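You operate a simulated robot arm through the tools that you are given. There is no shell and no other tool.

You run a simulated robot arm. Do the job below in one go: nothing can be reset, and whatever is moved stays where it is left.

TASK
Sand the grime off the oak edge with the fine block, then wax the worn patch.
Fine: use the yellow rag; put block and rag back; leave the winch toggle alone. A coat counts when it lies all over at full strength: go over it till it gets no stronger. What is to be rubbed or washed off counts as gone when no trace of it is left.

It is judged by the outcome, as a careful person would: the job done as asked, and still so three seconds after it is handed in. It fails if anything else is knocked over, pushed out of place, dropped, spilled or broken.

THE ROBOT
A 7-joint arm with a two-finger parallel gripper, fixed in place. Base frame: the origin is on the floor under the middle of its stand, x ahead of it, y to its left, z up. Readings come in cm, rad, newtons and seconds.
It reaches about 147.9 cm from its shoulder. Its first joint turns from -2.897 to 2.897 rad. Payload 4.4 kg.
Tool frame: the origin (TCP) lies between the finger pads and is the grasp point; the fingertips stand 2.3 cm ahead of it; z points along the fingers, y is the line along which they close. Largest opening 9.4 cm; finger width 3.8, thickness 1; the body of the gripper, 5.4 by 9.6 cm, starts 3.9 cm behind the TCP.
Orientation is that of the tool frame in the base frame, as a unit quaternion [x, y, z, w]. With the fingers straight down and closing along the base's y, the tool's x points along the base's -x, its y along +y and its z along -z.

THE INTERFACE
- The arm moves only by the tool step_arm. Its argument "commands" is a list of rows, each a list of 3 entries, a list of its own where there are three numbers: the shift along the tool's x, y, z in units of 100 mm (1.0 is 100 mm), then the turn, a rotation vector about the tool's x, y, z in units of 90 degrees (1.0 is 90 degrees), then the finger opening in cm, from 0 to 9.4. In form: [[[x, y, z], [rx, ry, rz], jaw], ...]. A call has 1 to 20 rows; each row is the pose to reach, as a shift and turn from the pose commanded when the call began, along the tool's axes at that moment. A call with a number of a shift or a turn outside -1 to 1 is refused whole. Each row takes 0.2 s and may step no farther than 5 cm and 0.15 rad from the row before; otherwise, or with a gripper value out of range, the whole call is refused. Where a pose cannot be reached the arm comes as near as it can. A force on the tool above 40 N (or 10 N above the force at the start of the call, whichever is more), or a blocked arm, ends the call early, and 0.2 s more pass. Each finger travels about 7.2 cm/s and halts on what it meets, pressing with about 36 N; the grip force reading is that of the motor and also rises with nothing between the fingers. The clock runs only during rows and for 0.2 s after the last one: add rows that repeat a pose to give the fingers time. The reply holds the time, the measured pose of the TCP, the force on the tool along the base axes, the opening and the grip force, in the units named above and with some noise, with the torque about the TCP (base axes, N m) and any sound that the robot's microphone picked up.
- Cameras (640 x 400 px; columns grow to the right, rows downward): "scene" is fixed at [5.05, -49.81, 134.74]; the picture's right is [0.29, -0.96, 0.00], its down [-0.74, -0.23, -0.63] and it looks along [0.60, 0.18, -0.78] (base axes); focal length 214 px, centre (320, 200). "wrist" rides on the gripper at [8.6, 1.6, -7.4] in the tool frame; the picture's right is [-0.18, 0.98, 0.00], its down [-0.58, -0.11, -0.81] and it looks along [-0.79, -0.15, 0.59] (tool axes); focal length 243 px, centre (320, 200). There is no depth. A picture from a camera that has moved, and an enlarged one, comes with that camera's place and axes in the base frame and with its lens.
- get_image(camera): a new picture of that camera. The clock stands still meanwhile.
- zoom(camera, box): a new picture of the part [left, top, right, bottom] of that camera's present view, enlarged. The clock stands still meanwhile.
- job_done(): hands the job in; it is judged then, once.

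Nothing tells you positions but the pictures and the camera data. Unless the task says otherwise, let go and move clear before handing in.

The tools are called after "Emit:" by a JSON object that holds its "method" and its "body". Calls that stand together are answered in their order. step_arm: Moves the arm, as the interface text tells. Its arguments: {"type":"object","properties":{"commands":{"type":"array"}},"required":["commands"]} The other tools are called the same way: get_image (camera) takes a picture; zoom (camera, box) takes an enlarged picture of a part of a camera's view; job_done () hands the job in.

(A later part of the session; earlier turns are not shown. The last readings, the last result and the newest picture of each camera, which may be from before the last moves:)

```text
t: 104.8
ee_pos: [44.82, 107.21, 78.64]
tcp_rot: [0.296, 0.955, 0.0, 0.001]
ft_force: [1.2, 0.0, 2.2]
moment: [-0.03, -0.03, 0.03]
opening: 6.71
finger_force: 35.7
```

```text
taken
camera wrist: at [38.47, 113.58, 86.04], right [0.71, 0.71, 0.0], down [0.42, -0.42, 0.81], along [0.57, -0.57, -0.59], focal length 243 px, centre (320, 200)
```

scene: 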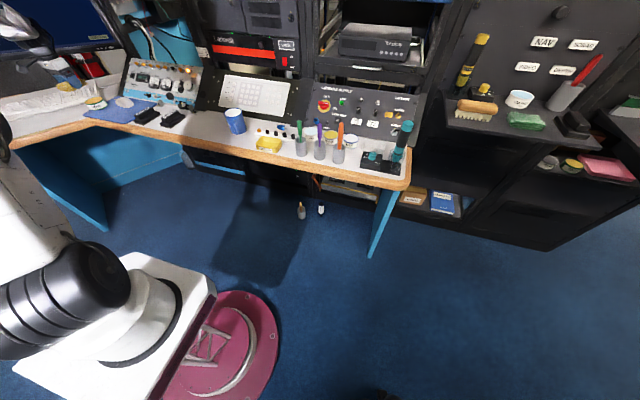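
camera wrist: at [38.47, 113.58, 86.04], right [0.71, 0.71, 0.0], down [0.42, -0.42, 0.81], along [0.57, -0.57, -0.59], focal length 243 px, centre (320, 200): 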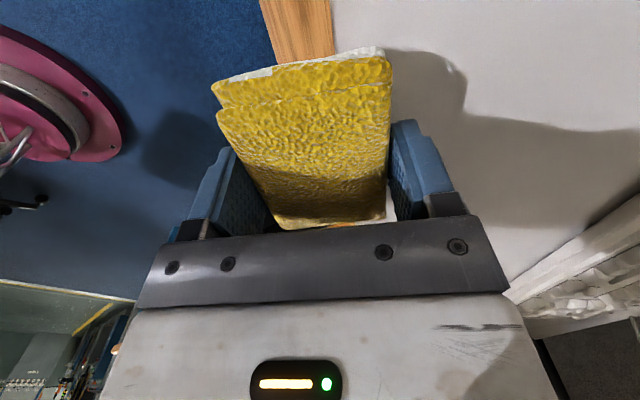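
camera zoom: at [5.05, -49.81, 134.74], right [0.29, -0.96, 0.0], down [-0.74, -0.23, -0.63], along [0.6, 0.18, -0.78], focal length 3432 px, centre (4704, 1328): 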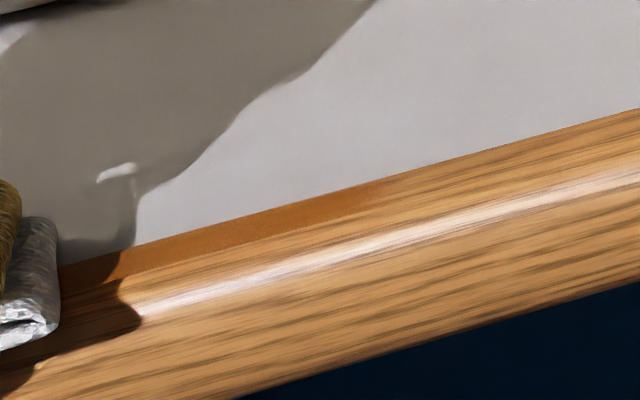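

The near end's last centimetre or so still looks thinner. I'll lift off in smaller steps and inspect the whole strip.

Emit:
{"method": "step_arm", "body": {"commands": [[[0, 0, -0.2], [0, 0, 0], 4.0], [[0.15, 0.2, -0.4], [0, 0, 0], 4.0], [[0.4, 0.4, -0.6], [0, 0, 0], 4.0], [[0.65, 0.55, -0.8], [0, 0, 0], 4.0], [[0.8, 0.7, -0.9], [0, 0, 0], 4.0], [[0.8, 0.7, -0.9], [0, 0, 0], 4.0]]}}

Emit:
{"method": "zoom", "body": {"camera": "scene", "box": [0, 130, 24, 145]}}

Emit:
{"method": "zoom", "body": {"camera": "scene", "box": [16, 126, 40, 141]}}

Emit:
{"method": "zoom", "body": {"camera": "scene", "box": [34, 122, 58, 137]}}

```text
t: 106.2
ee_pos: [42.16, 117.52, 87.57]
tcp_rot: [0.295, 0.955, 0.001, 0.0]
ft_force: [0.0, -0.5, -0.4]
moment: [-0.03, -0.02, 0.01]
opening: 6.71
finger_force: 36.7
```

```text
16.00 times, centred on (12, 138) of scene
camera zoom: at [5.05, -49.81, 134.74], right [0.29, -0.96, 0.0], down [-0.74, -0.23, -0.63], along [0.6, 0.18, -0.78], focal length 3432 px, centre (5248, 1200)
```

zoom: 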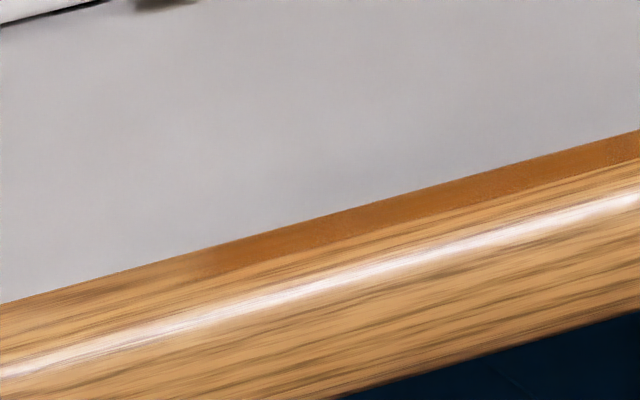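

```text
16.00 times, centred on (28, 134) of scene
camera zoom: at [5.05, -49.81, 134.74], right [0.29, -0.96, 0.0], down [-0.74, -0.23, -0.63], along [0.6, 0.18, -0.78], focal length 3432 px, centre (4992, 1264)
```

zoom: 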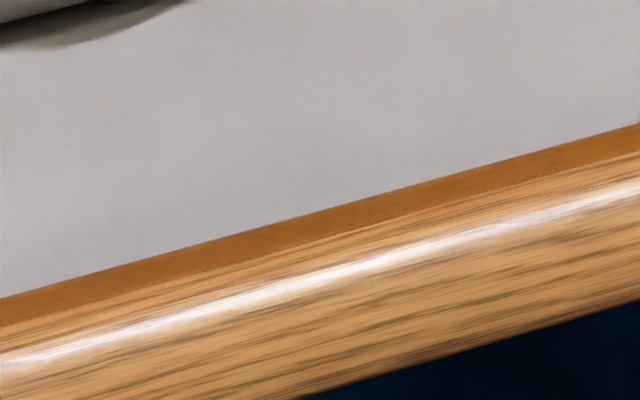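

```text
16.00 times, centred on (46, 130) of scene
camera zoom: at [5.05, -49.81, 134.74], right [0.29, -0.96, 0.0], down [-0.74, -0.23, -0.63], along [0.6, 0.18, -0.78], focal length 3432 px, centre (4704, 1328)
```

zoom: 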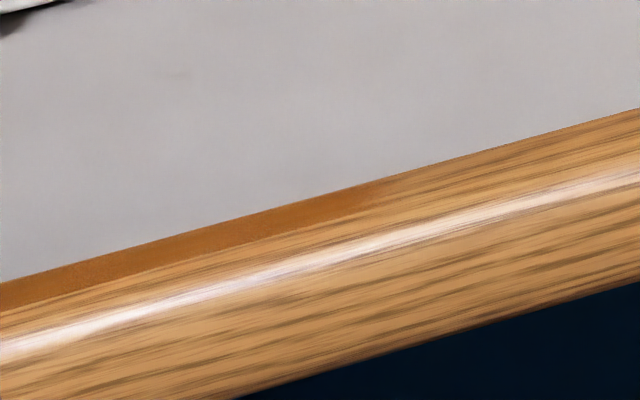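

The middle is deep and even, but both end centimetres are still lighter. I'll go back and work each end with the rag centred over it, starting with the far end.

Emit:
{"method": "step_arm", "body": {"commands": [[[-0.2, -0.25, 0.0], [0, 0, 0], 4.0], [[-0.45, -0.5, 0.1], [0, 0, 0], 4.0], [[-0.66, -0.69, 0.3], [0, 0, 0], 4.0], [[-0.66, -0.69, 0.6], [0, 0, 0], 4.0], [[-0.66, -0.69, 0.8], [0, 0, 0], 4.0], [[-0.66, -0.69, 0.88], [0, 0, 0], 4.0], [[-0.66, -0.69, 0.9], [0, 0, 0], 4.0], [[-0.66, -0.69, 0.9], [0, 0, 0], 4.0]]}}

```text
t: 108.0
ee_pos: [43.52, 108.15, 78.48]
tcp_rot: [0.294, 0.956, 0.001, 0.0]
ft_force: [0.6, 1.5, 5.5]
moment: [0.01, -0.05, 0.02]
opening: 6.71
finger_force: 36.8
```

Emit:
{"method": "step_arm", "body": {"commands": [[[0.08, 0, 0.005], [0, 0, 0], 4.0], [[0.16, 0, 0.005], [0, 0, 0], 4.0], [[0.24, 0, 0.005], [0, 0, 0], 4.0], [[0.32, 0, 0.005], [0, 0, 0], 4.0], [[0.4, 0, 0.005], [0, 0, 0], 4.0], [[0.32, 0, 0.005], [0, 0, 0], 4.0], [[0.24, 0, 0.005], [0, 0, 0], 4.0], [[0.16, 0, 0.005], [0, 0, 0], 4.0], [[0.08, 0, 0.005], [0, 0, 0], 4.0], [[0.16, 0, 0.005], [0, 0, 0], 4.0], [[0.24, 0, 0.005], [0, 0, 0], 4.0], [[0.32, 0, 0.005], [0, 0, 0], 4.0], [[0.4, 0, 0.005], [0, 0, 0], 4.0]]}}

Emit:
{"method": "step_arm", "body": {"commands": [[[-0.08, 0, 0], [0, 0, 0], 4.0], [[-0.16, 0, 0], [0, 0, 0], 4.0], [[-0.24, 0, 0], [0, 0, 0], 4.0], [[-0.16, 0, 0], [0, 0, 0], 4.0], [[-0.08, 0, 0], [0, 0, 0], 4.0], [[0, 0, 0], [0, 0, 0], 4.0], [[-0.08, 0, 0], [0, 0, 0], 4.0], [[-0.16, 0, 0], [0, 0, 0], 4.0], [[-0.24, 0, 0], [0, 0, 0], 4.0], [[-0.32, 0, 0], [0, 0, 0], 4.0], [[-0.4, 0, 0], [0, 0, 0], 4.0], [[-0.5, 0, 0], [0, 0, 0], 4.0], [[-0.6, 0, 0], [0, 0, 0], 4.0], [[-0.7, 0, 0], [0, 0, 0], 4.0], [[-0.8, 0, 0], [0, 0, 0], 4.0]]}}

Emit:
{"method": "zoom", "body": {"camera": "scene", "box": [0, 130, 24, 145]}}

```text
t: 110.8
ee_pos: [40.24, 110.22, 78.63]
tcp_rot: [0.295, 0.955, 0.001, 0.001]
ft_force: [0.1, -1.1, 2.1]
moment: [-0.05, 0.01, 0.02]
opening: 6.68
finger_force: 36.6
```

```text
t: 114.0
ee_pos: [47.01, 105.75, 78.52]
tcp_rot: [0.295, 0.956, 0.001, 0.001]
ft_force: [-4.1, 4.6, 10.8]
moment: [0.06, 0.05, 0.02]
opening: 6.72
finger_force: 36.4
```

```text
16.00 times, centred on (12, 138) of scene
camera zoom: at [5.05, -49.81, 134.74], right [0.29, -0.96, 0.0], down [-0.74, -0.23, -0.63], along [0.6, 0.18, -0.78], focal length 3432 px, centre (5248, 1200)
```

zoom: 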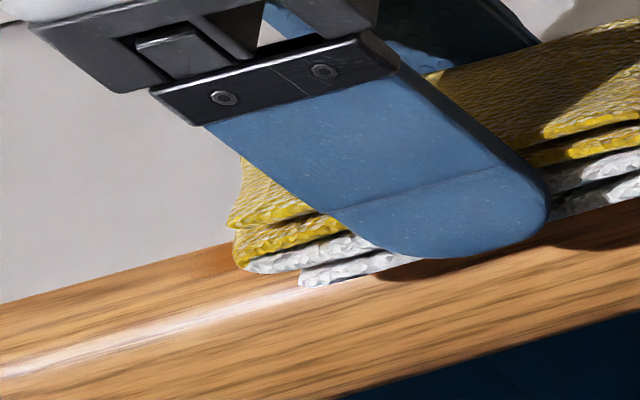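

Now the near end, with strokes centred over its tip.

Emit:
{"method": "step_arm", "body": {"commands": [[[-0.1, 0, 0], [0, 0, 0], 4.0], [[-0.2, 0, 0], [0, 0, 0], 4.0], [[-0.3, 0, 0], [0, 0, 0], 4.0], [[-0.4, 0, 0], [0, 0, 0], 4.0], [[-0.5, 0, 0], [0, 0, 0], 4.0], [[-0.6, 0, 0], [0, 0, 0], 4.0]]}}

Emit:
{"method": "step_arm", "body": {"commands": [[[-0.08, 0, 0], [0, 0, 0], 4.0], [[-0.16, 0, 0], [0, 0, 0], 4.0], [[-0.24, 0, 0], [0, 0, 0], 4.0], [[-0.32, 0, 0], [0, 0, 0], 4.0], [[-0.4, 0, 0], [0, 0, 0], 4.0], [[-0.32, 0, 0], [0, 0, 0], 4.0], [[-0.24, 0, 0], [0, 0, 0], 4.0], [[-0.16, 0, 0], [0, 0, 0], 4.0], [[-0.24, 0, 0], [0, 0, 0], 4.0], [[-0.32, 0, 0], [0, 0, 0], 4.0], [[-0.4, 0, 0], [0, 0, 0], 4.0]]}}

Emit:
{"method": "step_arm", "body": {"commands": [[[0.08, 0, 0.002], [0, 0, 0], 4.0], [[0.16, 0, 0.002], [0, 0, 0], 4.0], [[0.24, 0, 0.002], [0, 0, 0], 4.0], [[0.16, 0, 0.002], [0, 0, 0], 4.0], [[0.08, 0, 0.002], [0, 0, 0], 4.0], [[0, 0, 0.002], [0, 0, 0], 4.0], [[0.1, 0, 0.002], [0, 0, 0], 4.0], [[0.2, 0, 0.002], [0, 0, 0], 4.0], [[0.3, 0, 0.002], [0, 0, 0], 4.0], [[0.4, 0, 0.002], [0, 0, 0], 4.0], [[0.5, 0, 0.002], [0, 0, 0], 4.0], [[0.6, 0, 0.002], [0, 0, 0], 4.0], [[0.7, 0, 0.002], [0, 0, 0], 4.0], [[0.8, 0, 0.002], [0, 0, 0], 4.0], [[0.9, 0, 0.002], [0, 0, 0], 4.0], [[1.0, 0, 0.002], [0, 0, 0], 4.0]]}}

Emit:
{"method": "zoom", "body": {"camera": "scene", "box": [34, 122, 58, 137]}}

```text
t: 115.4
ee_pos: [51.91, 102.44, 78.5]
tcp_rot: [0.295, 0.956, 0.001, 0.0]
ft_force: [-2.7, 3.2, 6.3]
moment: [0.01, 0.11, -0.02]
opening: 6.73
finger_force: 35.7
```

```text
t: 117.8
ee_pos: [55.17, 100.25, 78.61]
tcp_rot: [0.295, 0.956, 0.0, 0.0]
ft_force: [-3.4, 2.9, 9.3]
moment: [-0.02, 0.12, -0.05]
opening: 6.71
finger_force: 35.9
```

```text
t: 121.2
ee_pos: [47.07, 105.92, 78.58]
tcp_rot: [0.295, 0.956, 0.002, 0.001]
ft_force: [6.3, -5.4, 20.1]
moment: [0.04, -0.07, -0.03]
opening: 6.71
finger_force: 35.7
```

```text
16.00 times, centred on (46, 130) of scene
camera zoom: at [5.05, -49.81, 134.74], right [0.29, -0.96, 0.0], down [-0.74, -0.23, -0.63], along [0.6, 0.18, -0.78], focal length 3432 px, centre (4704, 1328)
```

zoom: 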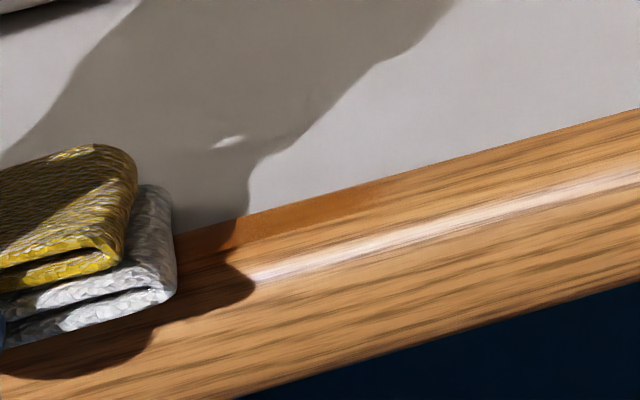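

The near end doesn't seem to change any more with rubbing. I'll lift and take a close look at both ends with the wrist camera.

Emit:
{"method": "step_arm", "body": {"commands": [[[0, 0, -0.2], [0, 0, 0], 4.0], [[-0.2, 0, -0.4], [0, 0, 0], 4.0], [[-0.5, 0, -0.6], [0, 0, 0], 4.0], [[-0.8, -0.05, -0.7], [0, 0, 0], 4.0], [[-1.0, -0.1, -0.7], [0, 0, 0], 4.0]]}}

Emit:
{"method": "step_arm", "body": {"commands": [[[-0.2, 0, 0], [0, 0, 0], 4.0], [[-0.44, 0, 0], [0, 0, 0], 4.0], [[-0.44, 0, 0], [0, 0, 0], 4.0]]}}

Emit:
{"method": "get_image", "body": {"camera": "wrist"}}

Emit:
{"method": "zoom", "body": {"camera": "wrist", "box": [240, 0, 368, 50]}}

Emit:
{"method": "zoom", "body": {"camera": "scene", "box": [0, 130, 24, 145]}}

Emit:
{"method": "zoom", "body": {"camera": "scene", "box": [34, 122, 58, 137]}}

```text
t: 122.4
ee_pos: [54.56, 99.35, 85.44]
tcp_rot: [0.294, 0.956, 0.001, 0.0]
ft_force: [-0.1, 1.0, 0.2]
moment: [0.02, 0.03, 0.0]
opening: 6.68
finger_force: 35.9
```

```text
t: 123.2
ee_pos: [58.45, 96.86, 85.5]
tcp_rot: [0.295, 0.956, 0.001, 0.001]
ft_force: [0.3, -0.1, -0.3]
moment: [0.02, 0.0, 0.01]
opening: 6.7
finger_force: 36.0
```

```text
taken
camera wrist: at [52.03, 103.15, 93.0], right [0.71, 0.71, 0.0], down [0.42, -0.42, 0.81], along [0.57, -0.57, -0.59], focal length 243 px, centre (320, 200)
```

wrist: 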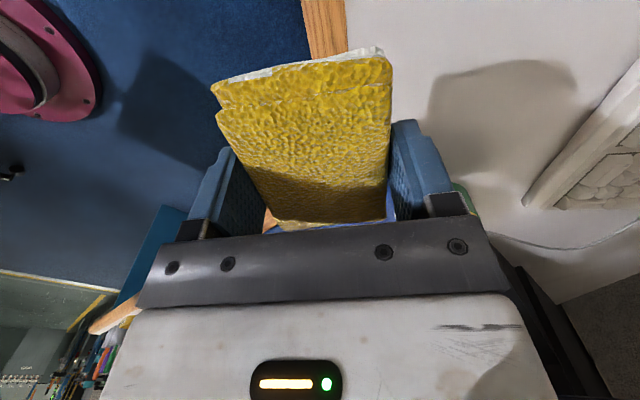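

```text
5.00 times, centred on (304, 25) of wrist
camera zoom: at [52.03, 103.15, 93.0], right [0.71, 0.71, 0.0], down [0.42, -0.42, 0.81], along [0.57, -0.57, -0.59], focal length 1213 px, centre (400, 1075)
```

zoom: 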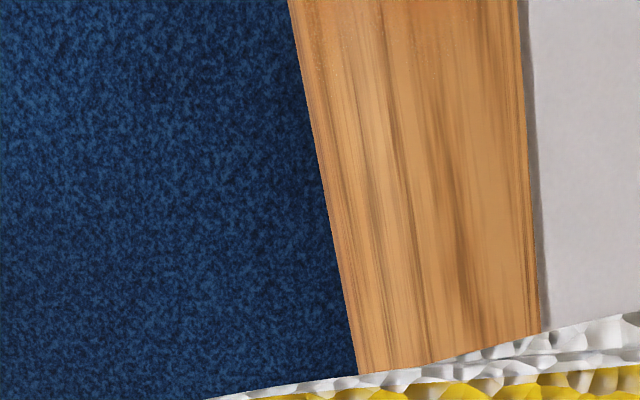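

```text
16.00 times, centred on (12, 138) of scene
camera zoom: at [5.05, -49.81, 134.74], right [0.29, -0.96, 0.0], down [-0.74, -0.23, -0.63], along [0.6, 0.18, -0.78], focal length 3432 px, centre (5248, 1200)
```

zoom: 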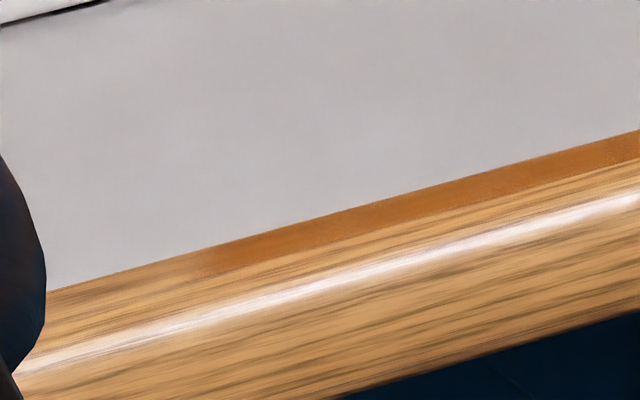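

```text
16.00 times, centred on (46, 130) of scene
camera zoom: at [5.05, -49.81, 134.74], right [0.29, -0.96, 0.0], down [-0.74, -0.23, -0.63], along [0.6, 0.18, -0.78], focal length 3432 px, centre (4704, 1328)
```

zoom: 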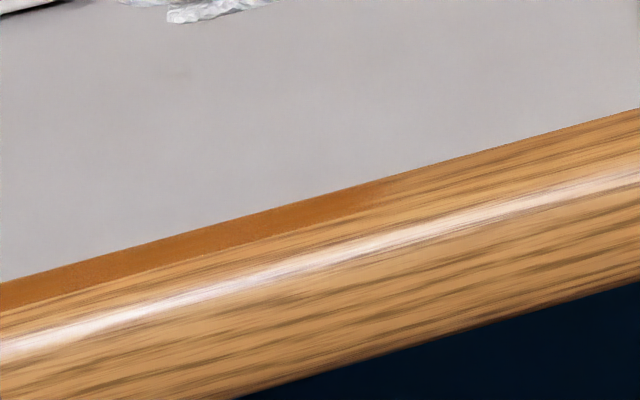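

Both ends look exactly the same as before the extra rubbing, so that fade may just be how the finished coat blends. I'll get a closer view of the near end to be sure.

Emit:
{"method": "step_arm", "body": {"commands": [[[0.2, 0, 0], [0, 0, 0], 4.0], [[0.42, 0, 0], [0, 0, 0], 4.0], [[0.42, 0, 0], [0, 0, 0], 4.0]]}}

Emit:
{"method": "zoom", "body": {"camera": "wrist", "box": [240, 0, 368, 60]}}

Emit:
{"method": "zoom", "body": {"camera": "wrist", "box": [270, 0, 350, 50]}}

```text
t: 124.0
ee_pos: [54.78, 99.12, 85.61]
tcp_rot: [0.294, 0.956, 0.001, 0.001]
ft_force: [0.0, 0.9, -0.1]
moment: [-0.02, -0.02, 0.0]
opening: 6.69
finger_force: 35.9
```

```text
5.00 times, centred on (304, 30) of wrist
camera zoom: at [48.43, 105.46, 93.0], right [0.71, 0.71, 0.0], down [0.42, -0.42, 0.81], along [0.57, -0.57, -0.59], focal length 1213 px, centre (400, 1050)
```

zoom: 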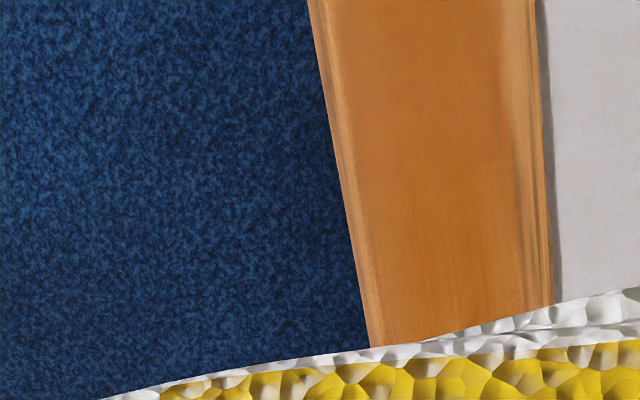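

```text
8.00 times, centred on (310, 25) of wrist
camera zoom: at [48.43, 105.46, 93.0], right [0.71, 0.71, 0.0], down [0.42, -0.42, 0.81], along [0.57, -0.57, -0.59], focal length 1941 px, centre (400, 1600)
```

zoom: 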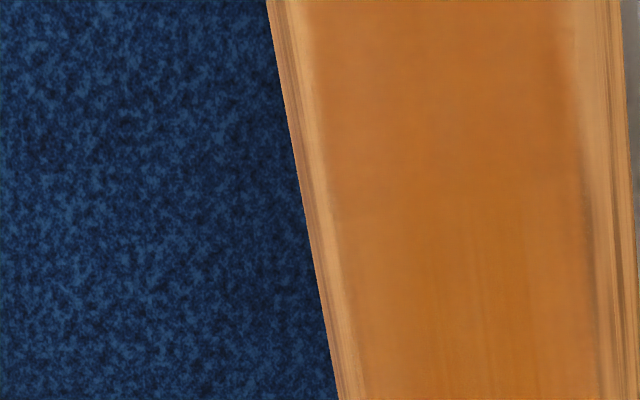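

Emit:
{"method": "step_arm", "body": {"commands": [[[-0.22, 0, 0], [0, 0, 0], 4.0], [[-0.22, 0, 0], [0, 0, 0], 4.0]]}}

Emit:
{"method": "zoom", "body": {"camera": "wrist", "box": [270, 0, 366, 60]}}

```text
t: 124.6
ee_pos: [56.6, 97.89, 85.5]
tcp_rot: [0.295, 0.955, 0.001, 0.0]
ft_force: [0.3, 1.0, 0.1]
moment: [0.01, -0.04, 0.03]
opening: 6.71
finger_force: 35.9
```

```text
6.67 times, centred on (318, 30) of wrist
camera zoom: at [50.28, 104.24, 92.98], right [0.71, 0.71, 0.0], down [0.42, -0.42, 0.81], along [0.57, -0.57, -0.59], focal length 1618 px, centre (333, 1333)
```

zoom: 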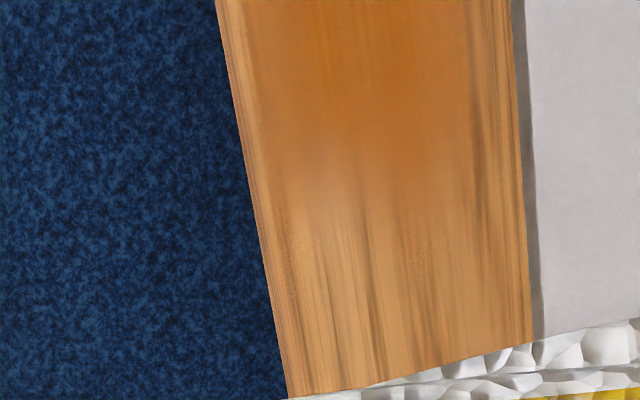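

The last centimetre at each end is still paler than the middle. That could be blending, or the rag may have run dry before the ends were full. I'll re-dip the rag and go over it again to make sure.

Emit:
{"method": "step_arm", "body": {"commands": [[[0, 0, -0.3], [0, 0, 0], 4.0], [[-0.15, 0.05, -0.5], [0, 0, 0], 4.0], [[-0.35, 0.15, -0.5], [0, 0, -0.09], 4.0], [[-0.55, 0.25, -0.5], [0, 0, -0.18], 4.0], [[-0.75, 0.35, -0.5], [0, 0, -0.27], 4.0], [[-0.98, 0.45, -0.5], [0, 0, -0.352], 4.0], [[-0.98, 0.45, -0.5], [0, 0, -0.352], 4.0]]}}

Emit:
{"method": "get_image", "body": {"camera": "wrist"}}

Emit:
{"method": "zoom", "body": {"camera": "scene", "box": [40, 60, 136, 120]}}

```text
t: 126.2
ee_pos: [67.31, 95.98, 90.63]
tcp_rot: [0.022, 1.0, 0.0, 0.001]
ft_force: [-0.4, -0.2, -0.2]
moment: [-0.01, 0.0, -0.02]
opening: 6.72
finger_force: 35.8
```

```text
taken
camera wrist: at [58.59, 98.16, 98.06], right [0.23, 0.97, 0.0], down [0.58, -0.14, 0.81], along [0.79, -0.18, -0.59], focal length 243 px, centre (320, 200)
```

wrist: 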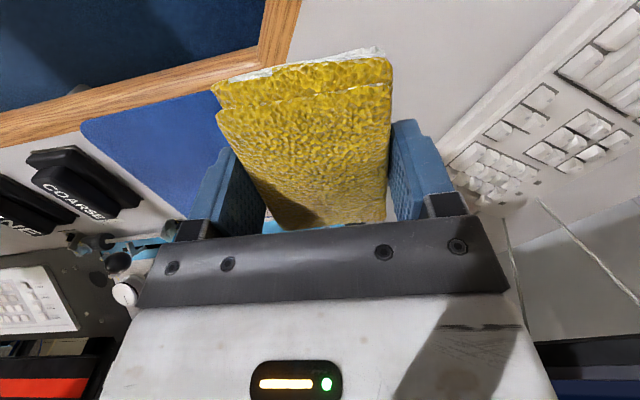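

```text
6.67 times, centred on (88, 90) of scene
camera zoom: at [5.05, -49.81, 134.74], right [0.29, -0.96, 0.0], down [-0.74, -0.23, -0.63], along [0.6, 0.18, -0.78], focal length 1430 px, centre (1867, 933)
```

zoom: 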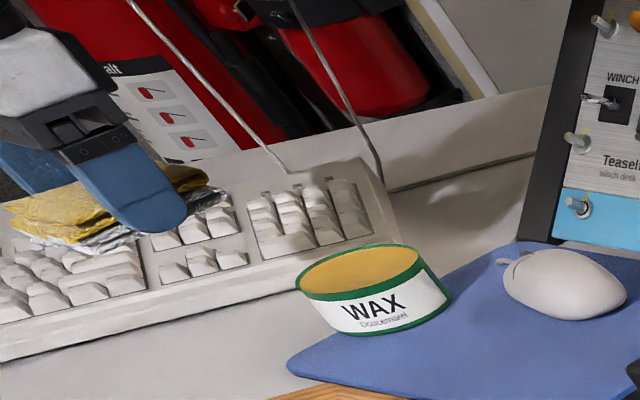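

Emit:
{"method": "step_arm", "body": {"commands": [[[-0.2, -0.01, 0], [0, 0.045, 0], 4.0], [[-0.42, -0.02, 0.05], [0, 0.09, 0], 4.0], [[-0.642, -0.03, 0.1], [0, 0.133, 0], 4.0], [[-0.642, -0.03, 0.3], [0, 0.133, 0], 4.0], [[-0.642, -0.03, 0.5], [0, 0.133, 0], 4.0], [[-0.642, -0.03, 0.5], [0, 0.133, 0], 4.0]]}}

Emit:
{"method": "zoom", "body": {"camera": "scene", "box": [70, 75, 134, 115]}}

```text
t: 127.6
ee_pos: [73.62, 95.56, 85.49]
tcp_rot: [0.024, 0.994, 0.004, -0.104]
ft_force: [-0.7, -0.2, 0.1]
moment: [-0.01, 0.02, -0.01]
opening: 6.71
finger_force: 35.9
```

```text
10.00 times, centred on (102, 95) of scene
camera zoom: at [5.05, -49.81, 134.74], right [0.29, -0.96, 0.0], down [-0.74, -0.23, -0.63], along [0.6, 0.18, -0.78], focal length 2145 px, centre (2500, 1250)
```

zoom: 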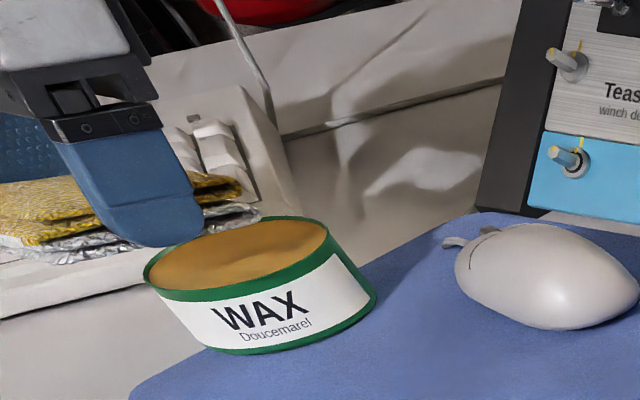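

Emit:
{"method": "step_arm", "body": {"commands": [[[-0.0104, 0, 0.0489], [0, 0, 0], 4.0], [[-0.0208, 0, 0.0978], [0, 0, 0], 4.0], [[-0.0291, 0, 0.137], [0, 0, 0], 4.0], [[-0.0333, 0, 0.1565], [0, 0, 0], 4.0], [[-0.0348, 0, 0.163], [0, 0, 0], 4.0], [[-0.0348, 0, 0.163], [0, 0, 0], 4.0]]}}

Emit:
{"method": "zoom", "body": {"camera": "scene", "box": [70, 75, 134, 115]}}

```text
t: 129.0
ee_pos: [73.72, 95.58, 83.82]
tcp_rot: [0.022, 0.994, 0.003, -0.103]
ft_force: [0.4, -0.2, -0.5]
moment: [-0.02, 0.01, -0.03]
opening: 6.69
finger_force: 36.0
```

```text
10.00 times, centred on (102, 95) of scene
camera zoom: at [5.05, -49.81, 134.74], right [0.29, -0.96, 0.0], down [-0.74, -0.23, -0.63], along [0.6, 0.18, -0.78], focal length 2145 px, centre (2500, 1250)
```

zoom: 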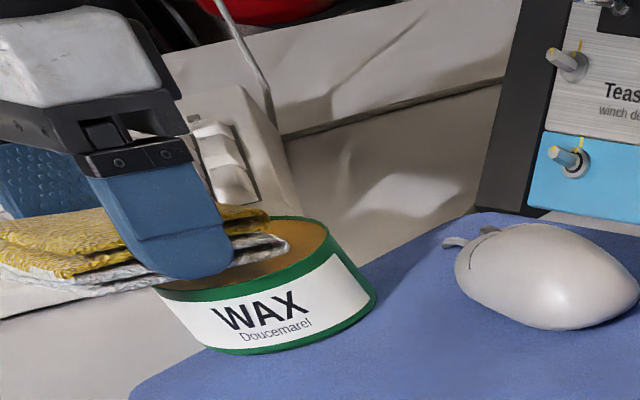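

Emit:
{"method": "step_arm", "body": {"commands": [[[-0.0015, 0, 0.007], [0, 0, 0], 4.0], [[-0.003, 0, 0.014], [0, 0, 0], 4.0], [[-0.003, 0, 0.014], [0, 0, 0], 4.0], [[-0.003, 0, 0.014], [0, 0, 0], 4.0]]}}

```text
t: 130.0
ee_pos: [73.6, 95.52, 83.6]
tcp_rot: [0.023, 0.994, 0.003, -0.104]
ft_force: [0.5, -0.4, 1.7]
moment: [-0.06, -0.07, 0.02]
opening: 6.69
finger_force: 36.6
```

Emit:
{"method": "step_arm", "body": {"commands": [[[-0.001, 0, 0.004], [0, 0, 0], 4.0], [[-0.001, 0, 0.004], [0, 0, 0], 4.0], [[-0.001, 0, 0.004], [0, 0, 0], 4.0], [[-0.001, 0, 0.004], [0, 0, 0], 4.0], [[-0.001, 0, 0.004], [0, 0, 0], 4.0]]}}

Emit:
{"method": "zoom", "body": {"camera": "scene", "box": [70, 75, 134, 115]}}

```text
t: 131.2
ee_pos: [73.57, 95.65, 83.62]
tcp_rot: [0.023, 0.994, 0.004, -0.104]
ft_force: [1.1, 0.1, 6.4]
moment: [-0.1, -0.31, 0.0]
opening: 6.7
finger_force: 35.7
```

```text
10.00 times, centred on (102, 95) of scene
camera zoom: at [5.05, -49.81, 134.74], right [0.29, -0.96, 0.0], down [-0.74, -0.23, -0.63], along [0.6, 0.18, -0.78], focal length 2145 px, centre (2500, 1250)
```

zoom: 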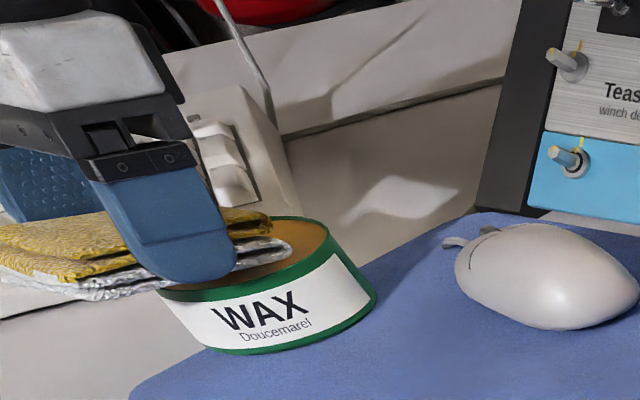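

The rag is back in the wax at 6.4 N. Lifting, levelling and returning to the strip.

Emit:
{"method": "step_arm", "body": {"commands": [[[0.0042, 0, -0.0196], [0, 0, 0], 4.0], [[0.0125, 0, -0.0587], [0, 0, 0], 4.0], [[0.0416, 0, -0.1956], [0, 0, 0], 4.0], [[0.0832, 0, -0.391], [0, 0, 0], 4.0], [[0.1456, 0, -0.685], [0, 0, 0], 4.0], [[0.1456, 0, -0.685], [0, 0, 0], 4.0]]}}

Emit:
{"method": "step_arm", "body": {"commands": [[[0.2, 0, 0.042], [0, -0.045, 0], 4.0], [[0.4, 0, 0.085], [0, -0.09, 0], 4.0], [[0.586, 0, 0.125], [0, -0.133, 0], 4.0], [[0.586, 0, 0.125], [0, -0.133, 0], 4.0]]}}

Emit:
{"method": "step_arm", "body": {"commands": [[[0.2, 0.075, 0], [0, 0, 0.09], 4.0], [[0.4, 0.15, 0], [0, 0, 0.18], 4.0], [[0.6, 0.225, 0], [0, 0, 0.27], 4.0], [[0.8, 0.3, 0], [0, 0, 0.352], 4.0], [[0.8, 0.3, 0], [0, 0, 0.352], 4.0]]}}

Emit:
{"method": "zoom", "body": {"camera": "scene", "box": [0, 80, 134, 160]}}

```text
t: 132.6
ee_pos: [73.53, 95.41, 90.78]
tcp_rot: [0.023, 0.994, 0.003, -0.104]
ft_force: [-0.2, -0.8, -1.4]
moment: [-0.01, -0.01, -0.01]
opening: 6.71
finger_force: 35.6
```

```text
t: 133.6
ee_pos: [67.79, 95.86, 90.57]
tcp_rot: [0.023, 1.0, 0.001, 0.001]
ft_force: [0.1, 0.6, 0.3]
moment: [0.01, 0.0, -0.02]
opening: 6.7
finger_force: 35.8
```

```text
t: 134.8
ee_pos: [59.63, 99.44, 90.65]
tcp_rot: [0.295, 0.955, 0.001, 0.001]
ft_force: [-0.2, 0.0, 0.1]
moment: [-0.04, 0.01, -0.02]
opening: 6.73
finger_force: 36.3
```

```text
4.78 times, centred on (67, 120) of scene
camera zoom: at [5.05, -49.81, 134.74], right [0.29, -0.96, 0.0], down [-0.74, -0.23, -0.63], along [0.6, 0.18, -0.78], focal length 1024 px, centre (1528, 582)
```

zoom: 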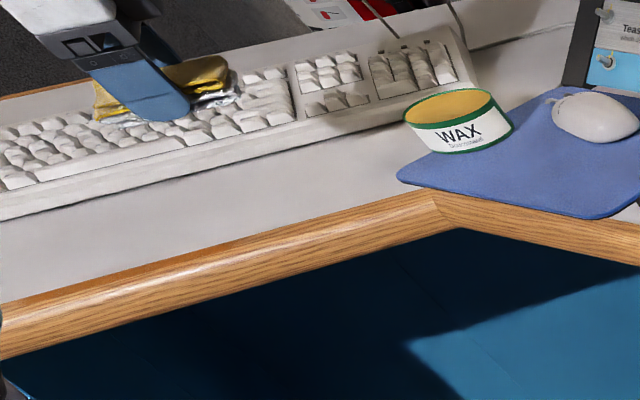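

Emit:
{"method": "step_arm", "body": {"commands": [[[0.2, -0.09, 0.1], [0, 0, 0], 4.0], [[0.404, -0.185, 0.3], [0, 0, 0], 4.0], [[0.404, -0.185, 0.6], [0, 0, 0], 4.0], [[0.404, -0.185, 0.9], [0, 0, 0], 4.0], [[0.404, -0.185, 1.0], [0, 0, 0], 4.0]]}}

Emit:
{"method": "step_arm", "body": {"commands": [[[0, 0, 0.08], [0, 0, 0], 4.0], [[0, 0, 0.14], [0, 0, 0], 4.0], [[0, 0, 0.18], [0, 0, 0], 4.0], [[0, 0, 0.2], [0, 0, 0], 4.0], [[0, 0, 0.21], [0, 0, 0], 4.0], [[0, 0, 0.215], [0, 0, 0], 4.0], [[0, 0, 0.215], [0, 0, 0], 4.0]]}}

```text
t: 136.0
ee_pos: [55.38, 100.02, 80.55]
tcp_rot: [0.295, 0.955, 0.001, 0.0]
ft_force: [0.6, -0.2, -0.1]
moment: [0.0, 0.01, 0.01]
opening: 6.7
finger_force: 36.0
```

```text
t: 137.6
ee_pos: [55.52, 99.98, 78.54]
tcp_rot: [0.296, 0.955, 0.002, 0.0]
ft_force: [0.8, -2.1, 11.5]
moment: [0.1, 0.42, 0.02]
opening: 6.69
finger_force: 35.9
```

Good contact at the near end (11.5 N). Rubbing there, then along the whole strip.

Emit:
{"method": "step_arm", "body": {"commands": [[[0.1, 0, 0], [0, 0, 0], 4.0], [[0.2, 0, 0], [0, 0, 0], 4.0], [[0.3, 0, 0], [0, 0, 0], 4.0], [[0.4, 0, 0], [0, 0, 0], 4.0], [[0.3, 0, 0], [0, 0, 0], 4.0], [[0.2, 0, 0], [0, 0, 0], 4.0], [[0.1, 0, 0], [0, 0, 0], 4.0], [[0, 0, 0], [0, 0, 0], 4.0], [[0.1, 0, 0], [0, 0, 0], 4.0], [[0.2, 0, 0], [0, 0, 0], 4.0], [[0.3, 0, 0], [0, 0, 0], 4.0], [[0.4, 0, 0], [0, 0, 0], 4.0], [[0.5, 0, 0], [0, 0, 0], 4.0], [[0.6, 0, 0], [0, 0, 0], 4.0], [[0.7, 0, 0], [0, 0, 0], 4.0], [[0.8, 0, 0], [0, 0, 0], 4.0], [[0.9, 0, 0], [0, 0, 0], 4.0], [[1.0, 0, 0], [0, 0, 0], 4.0]]}}

Emit:
{"method": "zoom", "body": {"camera": "scene", "box": [34, 122, 58, 137]}}

```text
t: 141.4
ee_pos: [47.32, 105.74, 78.39]
tcp_rot: [0.294, 0.956, 0.001, 0.0]
ft_force: [2.2, -0.6, 8.0]
moment: [-0.04, -0.05, 0.02]
opening: 6.7
finger_force: 36.2
```

```text
16.00 times, centred on (46, 130) of scene
camera zoom: at [5.05, -49.81, 134.74], right [0.29, -0.96, 0.0], down [-0.74, -0.23, -0.63], along [0.6, 0.18, -0.78], focal length 3432 px, centre (4704, 1328)
```

zoom: 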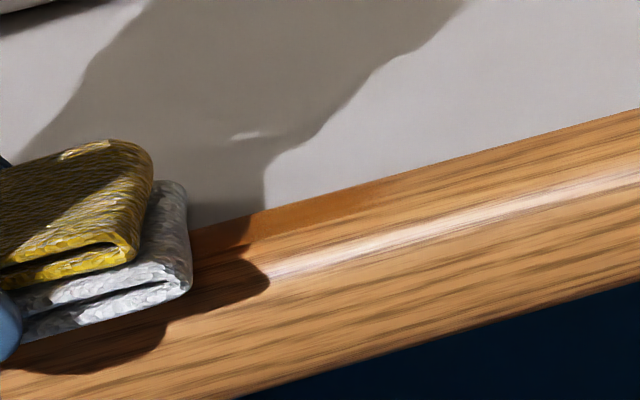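

The near end is unchanged even with fresh wax, so it's at full strength there. I'll finish with passes over the far end.

Emit:
{"method": "step_arm", "body": {"commands": [[[0.1, 0, 0], [0, 0, 0], 4.0], [[0.2, 0, 0], [0, 0, 0], 4.0], [[0.3, 0, 0], [0, 0, 0], 4.0], [[0.4, 0, 0], [0, 0, 0], 4.0], [[0.5, 0, 0], [0, 0, 0], 4.0], [[0.6, 0, 0], [0, 0, 0], 4.0], [[0.7, 0, 0], [0, 0, 0], 4.0], [[0.8, 0, 0], [0, 0, 0], 4.0], [[0.7, 0, 0], [0, 0, 0], 4.0], [[0.6, 0, 0], [0, 0, 0], 4.0], [[0.5, 0, 0], [0, 0, 0], 4.0], [[0.4, 0, 0], [0, 0, 0], 4.0]]}}

Emit:
{"method": "step_arm", "body": {"commands": [[[0.1, 0, 0.003], [0, 0, 0], 4.0], [[0.2, 0, 0.003], [0, 0, 0], 4.0], [[0.3, 0, 0.003], [0, 0, 0], 4.0], [[0.4, 0, 0.003], [0, 0, 0], 4.0], [[0.3, 0, 0.003], [0, 0, 0], 4.0], [[0.2, 0, 0.003], [0, 0, 0], 4.0], [[0.1, 0, 0.003], [0, 0, 0], 4.0], [[0, 0, 0.003], [0, 0, 0], 4.0], [[-0.1, 0, 0.003], [0, 0, 0], 4.0], [[-0.2, 0, 0.003], [0, 0, 0], 4.0], [[-0.3, 0, 0.003], [0, 0, 0], 4.0], [[-0.4, 0, 0.003], [0, 0, 0], 4.0], [[-0.5, 0, 0.003], [0, 0, 0], 4.0], [[-0.6, 0, 0.003], [0, 0, 0], 4.0]]}}

Emit:
{"method": "zoom", "body": {"camera": "scene", "box": [0, 130, 24, 145]}}

```text
t: 144.0
ee_pos: [43.83, 107.97, 78.5]
tcp_rot: [0.295, 0.956, 0.001, 0.0]
ft_force: [-1.1, 0.4, 0.6]
moment: [0.01, 0.0, -0.01]
opening: 6.73
finger_force: 36.1
```

```text
t: 147.0
ee_pos: [48.83, 104.54, 78.59]
tcp_rot: [0.295, 0.956, 0.001, 0.0]
ft_force: [-3.0, 3.7, 7.2]
moment: [-0.06, 0.01, -0.03]
opening: 6.73
finger_force: 36.3
```

```text
16.00 times, centred on (12, 138) of scene
camera zoom: at [5.05, -49.81, 134.74], right [0.29, -0.96, 0.0], down [-0.74, -0.23, -0.63], along [0.6, 0.18, -0.78], focal length 3432 px, centre (5248, 1200)
```

zoom: 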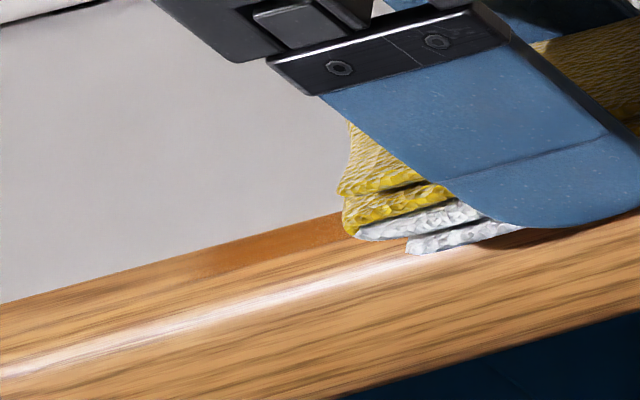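

The last far-end passes were light, so I'll do one firmer set there.

Emit:
{"method": "step_arm", "body": {"commands": [[[0.1, 0, 0.002], [0, 0, 0], 4.0], [[0.2, 0, 0.003], [0, 0, 0], 4.0], [[0.3, 0, 0.004], [0, 0, 0], 4.0], [[0.4, 0, 0.005], [0, 0, 0], 4.0], [[0.5, 0, 0.006], [0, 0, 0], 4.0], [[0.6, 0, 0.007], [0, 0, 0], 4.0], [[0.7, 0, 0.008], [0, 0, 0], 4.0], [[0.8, 0, 0.009], [0, 0, 0], 4.0]]}}

Emit:
{"method": "step_arm", "body": {"commands": [[[0.1, 0, 0.002], [0, 0, 0], 4.0], [[0.2, 0, 0.003], [0, 0, 0], 4.0], [[0.1, 0, 0.003], [0, 0, 0], 4.0], [[0, 0, 0.002], [0, 0, 0], 4.0], [[-0.1, 0, 0.001], [0, 0, 0], 4.0], [[-0.2, 0, 0], [0, 0, 0], 4.0], [[-0.1, 0, 0.001], [0, 0, 0], 4.0], [[0, 0, 0.002], [0, 0, 0], 4.0], [[0.1, 0, 0.003], [0, 0, 0], 4.0], [[0.2, 0, 0.003], [0, 0, 0], 4.0]]}}

Emit:
{"method": "step_arm", "body": {"commands": [[[-0.1, 0, 0], [0, 0, 0], 4.0], [[-0.2, 0, 0], [0, 0, 0], 4.0], [[-0.3, 0, 0], [0, 0, 0], 4.0], [[-0.4, 0, 0], [0, 0, 0], 4.0], [[-0.5, 0, -0.002], [0, 0, 0], 4.0], [[-0.6, 0, -0.004], [0, 0, 0], 4.0], [[-0.7, 0, -0.006], [0, 0, 0], 4.0], [[-0.8, 0, -0.008], [0, 0, 0], 4.0], [[-0.9, 0, -0.01], [0, 0, 0], 4.0], [[-1.0, 0, -0.01], [0, 0, 0], 4.0]]}}

Emit:
{"method": "zoom", "body": {"camera": "scene", "box": [0, 130, 24, 145]}}

```text
t: 148.8
ee_pos: [42.48, 108.9, 78.41]
tcp_rot: [0.295, 0.955, 0.001, 0.001]
ft_force: [8.8, -5.4, 21.3]
moment: [-0.09, -0.18, 0.01]
opening: 6.73
finger_force: 35.8
```

```text
t: 151.0
ee_pos: [40.52, 110.15, 78.49]
tcp_rot: [0.295, 0.955, 0.0, 0.0]
ft_force: [3.9, -5.3, 15.0]
moment: [-0.01, -0.04, 0.0]
opening: 6.69
finger_force: 36.1
```

```text
t: 153.2
ee_pos: [48.84, 104.54, 78.48]
tcp_rot: [0.294, 0.956, 0.001, 0.0]
ft_force: [-8.4, 6.0, 20.2]
moment: [-0.04, 0.05, 0.0]
opening: 6.72
finger_force: 35.6
```

```text
16.00 times, centred on (12, 138) of scene
camera zoom: at [5.05, -49.81, 134.74], right [0.29, -0.96, 0.0], down [-0.74, -0.23, -0.63], along [0.6, 0.18, -0.78], focal length 3432 px, centre (5248, 1200)
```

zoom: 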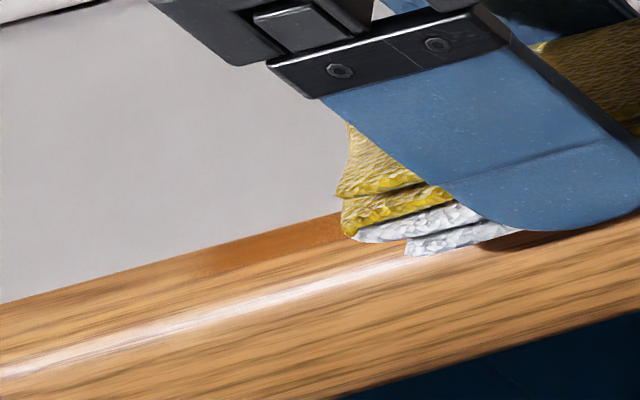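

The far end is unchanged after firm rubbing, so it's at full strength too. One last firm sweep to the near end, then I'll lift and take a final look.

Emit:
{"method": "step_arm", "body": {"commands": [[[-0.1, 0, -0.002], [0, 0, 0], 4.0], [[-0.2, 0, -0.003], [0, 0, 0], 4.0], [[-0.3, 0, -0.004], [0, 0, 0], 4.0], [[-0.4, 0, -0.004], [0, 0, 0], 4.0], [[-0.5, 0, -0.005], [0, 0, 0], 4.0], [[-0.6, 0, -0.005], [0, 0, 0], 4.0], [[-0.7, 0, -0.005], [0, 0, 0], 4.0], [[-0.8, 0, -0.005], [0, 0, 0], 4.0]]}}

Emit:
{"method": "step_arm", "body": {"commands": [[[0, 0, -0.2], [0, 0, 0], 4.0], [[0, 0, -0.5], [0, 0, 0], 4.0], [[0, 0.2, -0.8], [0, 0, 0], 4.0], [[0, 0.5, -1.0], [0, 0, 0], 4.0], [[0, 0.5, -1.0], [0, 0, 0], 4.0]]}}

Emit:
{"method": "zoom", "body": {"camera": "scene", "box": [0, 115, 64, 155]}}

Emit:
{"method": "get_image", "body": {"camera": "wrist"}}

```text
t: 155.0
ee_pos: [55.4, 100.05, 78.37]
tcp_rot: [0.295, 0.956, 0.001, 0.0]
ft_force: [-1.9, 1.4, 4.3]
moment: [0.0, 0.03, 0.01]
opening: 6.71
finger_force: 35.8
```

```text
t: 156.2
ee_pos: [58.34, 104.1, 88.38]
tcp_rot: [0.295, 0.955, 0.001, 0.0]
ft_force: [-0.4, 0.4, -0.9]
moment: [-0.02, 0.0, -0.01]
opening: 6.71
finger_force: 36.0
```

```text
10.00 times, centred on (32, 135) of scene
camera zoom: at [5.05, -49.81, 134.74], right [0.29, -0.96, 0.0], down [-0.74, -0.23, -0.63], along [0.6, 0.18, -0.78], focal length 2145 px, centre (3200, 850)
```

zoom: 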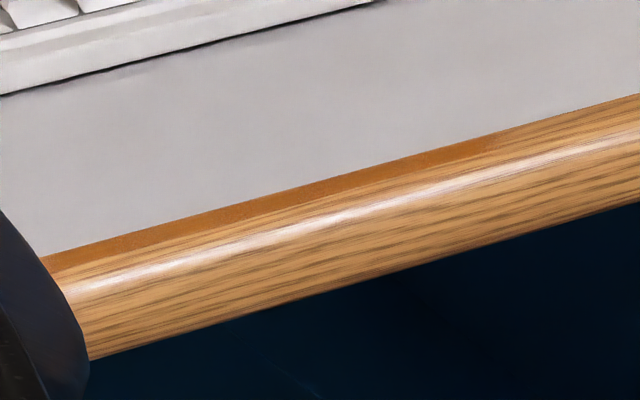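

```text
taken
camera wrist: at [52.06, 110.5, 95.88], right [0.71, 0.71, 0.0], down [0.42, -0.42, 0.81], along [0.57, -0.57, -0.59], focal length 243 px, centre (320, 200)
```

wrist: 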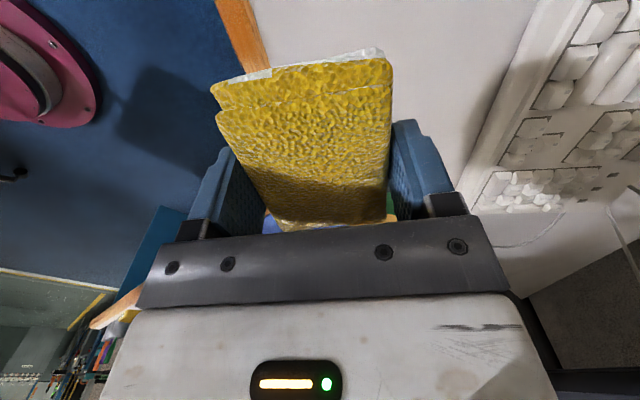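

Emit:
{"method": "zoom", "body": {"camera": "wrist", "box": [190, 0, 302, 70]}}

```text
5.71 times, centred on (246, 35) of wrist
camera zoom: at [52.06, 110.5, 95.88], right [0.71, 0.71, 0.0], down [0.42, -0.42, 0.81], along [0.57, -0.57, -0.59], focal length 1386 px, centre (743, 1143)
```

zoom: 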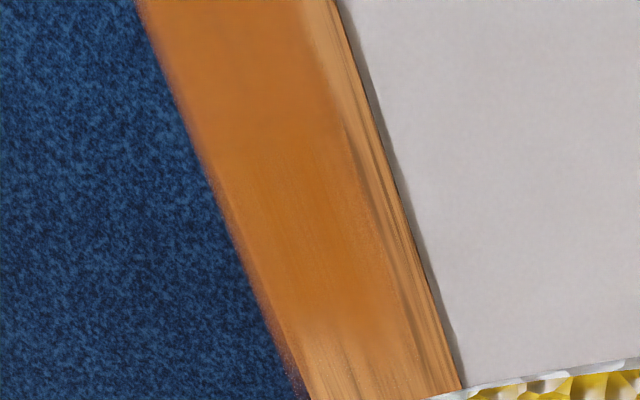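

The coat is even and no longer changing. Now I'll carry the rag back to its place, retracing the clear route.

Emit:
{"method": "step_arm", "body": {"commands": [[[-0.15, -0.06, -0.1], [0, 0, 0], 4.0], [[-0.35, -0.13, -0.2], [0, 0, -0.09], 4.0], [[-0.55, -0.2, -0.3], [0, 0, -0.18], 4.0], [[-0.75, -0.28, -0.4], [0, 0, -0.27], 4.0], [[-0.925, -0.348, -0.4], [0, 0, -0.352], 4.0]]}}

Emit:
{"method": "step_arm", "body": {"commands": [[[-0.05, -0.32, 0], [0, 0, 0], 4.0], [[-0.1, -0.65, 0], [0, 0, 0], 4.0], [[-0.15, -0.98, 0], [0, 0, 0], 4.0]]}}

Emit:
{"method": "step_arm", "body": {"commands": [[[0, -0.32, 0], [0, 0, 0], 4.0], [[0, -0.65, 0], [0, 0, 0], 4.0], [[0, -0.98, 0], [0, 0, 0], 4.0]]}}

Emit:
{"method": "step_arm", "body": {"commands": [[[0, -0.32, 0], [0, 0, 0], 4.0], [[0, -0.65, 0], [0, 0, 0], 4.0], [[0, -0.98, 0], [0, 0, 0], 4.0]]}}

Emit:
{"method": "step_arm", "body": {"commands": [[[0, -0.32, 0], [0, 0, 0], 4.0], [[0, -0.65, 0], [0, 0, 0], 4.0], [[0, -0.98, 0], [0, 0, 0], 4.0]]}}

Emit:
{"method": "get_image", "body": {"camera": "scene"}}

Emit:
{"method": "get_image", "body": {"camera": "wrist"}}

```text
t: 157.4
ee_pos: [63.99, 95.94, 92.36]
tcp_rot: [0.022, 1.0, 0.001, 0.0]
ft_force: [0.0, -0.4, -0.7]
moment: [0.02, 0.0, -0.01]
opening: 6.7
finger_force: 35.9
```

```text
t: 158.2
ee_pos: [64.9, 86.29, 92.42]
tcp_rot: [0.023, 1.0, 0.001, 0.0]
ft_force: [0.7, -0.9, -0.5]
moment: [-0.02, -0.01, 0.0]
opening: 6.69
finger_force: 36.2
```

```text
t: 159.0
ee_pos: [64.56, 76.46, 92.44]
tcp_rot: [0.022, 1.0, 0.001, 0.001]
ft_force: [0.4, -0.1, -0.5]
moment: [0.02, 0.03, -0.01]
opening: 6.71
finger_force: 35.8
```

```text
t: 159.8
ee_pos: [63.98, 66.77, 92.42]
tcp_rot: [0.023, 1.0, 0.001, 0.0]
ft_force: [-1.0, -0.9, -0.9]
moment: [0.03, -0.02, -0.03]
opening: 6.7
finger_force: 35.6
```

```text
t: 160.6
ee_pos: [63.75, 56.65, 92.34]
tcp_rot: [0.023, 1.0, 0.001, 0.0]
ft_force: [0.2, -0.2, 0.0]
moment: [0.0, 0.0, -0.02]
opening: 6.72
finger_force: 36.2
```

```text
taken
```

scene: 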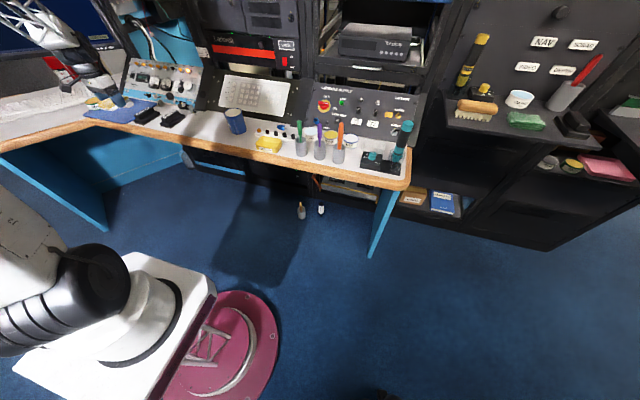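

```text
taken
camera wrist: at [54.98, 58.82, 99.86], right [0.23, 0.97, 0.0], down [0.58, -0.14, 0.81], along [0.79, -0.18, -0.59], focal length 243 px, centre (320, 200)
```

wrist: 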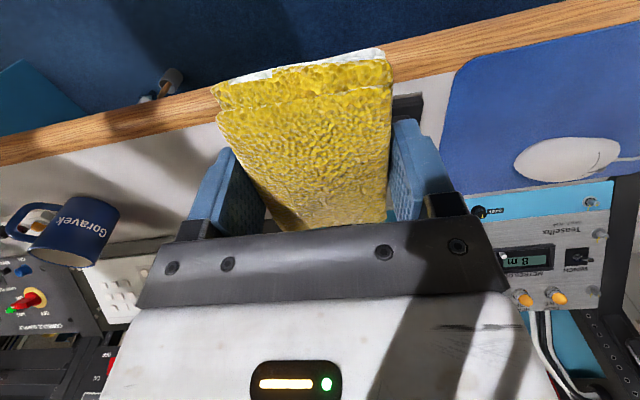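

Emit:
{"method": "step_arm", "body": {"commands": [[[-0.22, -0.32, 0], [0, 0, 0], 4.0], [[-0.44, -0.63, 0], [0, 0, 0], 4.0], [[-0.665, -0.95, 0], [0, 0, 0], 4.0]]}}

Emit:
{"method": "step_arm", "body": {"commands": [[[-0.2, -0.27, 0], [0, 0, 0], 4.0], [[-0.427, -0.55, 0], [0, 0, 0], 4.0], [[-0.6, -0.82, 0.1], [0, 0, 0], 4.0], [[-0.6, -0.82, 0.1], [0, 0, 0], 4.0]]}}

```text
t: 161.4
ee_pos: [69.9, 46.97, 92.47]
tcp_rot: [0.023, 1.0, 0.001, 0.001]
ft_force: [0.7, 0.8, -0.1]
moment: [0.02, 0.02, -0.03]
opening: 6.68
finger_force: 36.1
```

```text
t: 162.4
ee_pos: [75.46, 38.16, 91.56]
tcp_rot: [0.022, 1.0, 0.0, 0.0]
ft_force: [-0.7, -0.6, 0.1]
moment: [-0.03, -0.01, 0.0]
opening: 6.71
finger_force: 36.2
```

Emit:
{"method": "step_arm", "body": {"commands": [[[-0.13, -0.13, 0], [0, 0, 0], 4.0], [[-0.263, -0.264, 0.1], [0, 0, 0], 4.0], [[-0.263, -0.264, 0.4], [0, 0, 0], 4.0], [[-0.263, -0.264, 0.7], [0, 0, 0], 4.0], [[-0.263, -0.264, 0.95], [0, 0, 0], 4.0], [[-0.263, -0.264, 0.95], [0, 0, 0], 4.0]]}}

Emit:
{"method": "zoom", "body": {"camera": "scene", "box": [160, 90, 240, 140]}}

```text
t: 163.8
ee_pos: [78.12, 35.85, 81.94]
tcp_rot: [0.024, 1.0, 0.001, 0.0]
ft_force: [-0.4, 0.4, -0.1]
moment: [-0.03, -0.01, 0.01]
opening: 6.7
finger_force: 36.2
```

```text
8.00 times, centred on (200, 115) of scene
camera zoom: at [5.05, -49.81, 134.74], right [0.29, -0.96, 0.0], down [-0.74, -0.23, -0.63], along [0.6, 0.18, -0.78], focal length 1716 px, centre (1280, 880)
```

zoom: 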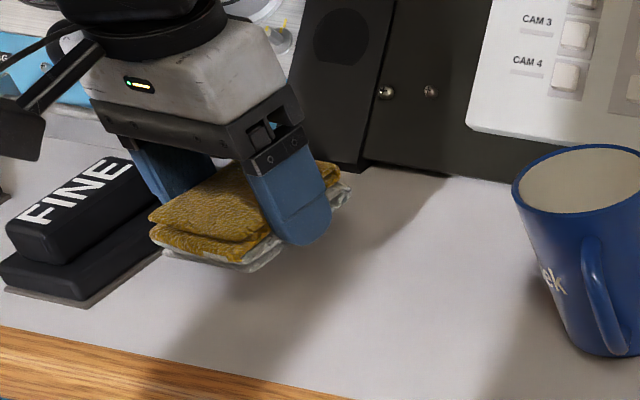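

Nearly there. A small correction, then gently down to the desk.

Emit:
{"method": "step_arm", "body": {"commands": [[[0.017, -0.045, 0.1], [0, 0, 0], 4.0], [[0.017, -0.045, 0.2], [0, 0, 0], 4.0], [[0.017, -0.045, 0.28], [0, 0, 0], 4.0], [[0.017, -0.045, 0.31], [0, 0, 0], 4.0], [[0.017, -0.045, 0.325], [0, 0, 0], 4.0], [[0.017, -0.045, 0.325], [0, 0, 0], 4.0]]}}

Emit:
{"method": "zoom", "body": {"camera": "scene", "box": [160, 90, 240, 140]}}

```text
t: 165.2
ee_pos: [77.75, 35.38, 78.71]
tcp_rot: [0.023, 1.0, 0.001, 0.0]
ft_force: [-0.1, -0.1, -0.2]
moment: [0.01, -0.01, 0.0]
opening: 6.72
finger_force: 36.0
```

```text
8.00 times, centred on (200, 115) of scene
camera zoom: at [5.05, -49.81, 134.74], right [0.29, -0.96, 0.0], down [-0.74, -0.23, -0.63], along [0.6, 0.18, -0.78], focal length 1716 px, centre (1280, 880)
```

zoom: 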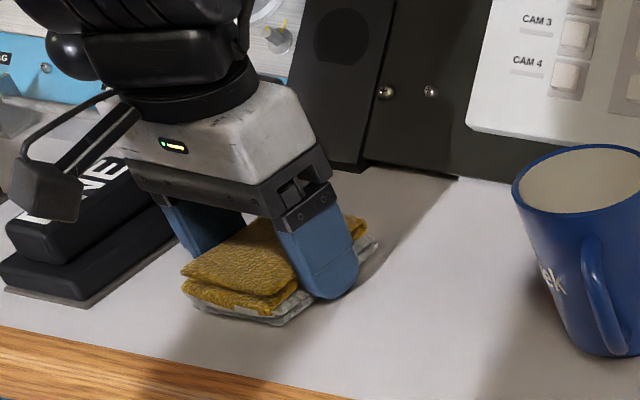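

Emit:
{"method": "step_arm", "body": {"commands": [[[-0.01, 0, 0.006], [0, 0, 0], 4.0], [[-0.01, 0, 0.01], [0, 0, 0], 4.0], [[-0.01, 0, 0.012], [0, 0, 0], 4.0], [[-0.01, 0, 0.012], [0, 0, 0], 4.0]]}}

```text
t: 166.2
ee_pos: [77.99, 35.42, 78.53]
tcp_rot: [0.023, 1.0, 0.001, 0.0]
ft_force: [0.2, -0.3, 0.3]
moment: [0.01, -0.01, 0.0]
opening: 6.74
finger_force: 35.9
```

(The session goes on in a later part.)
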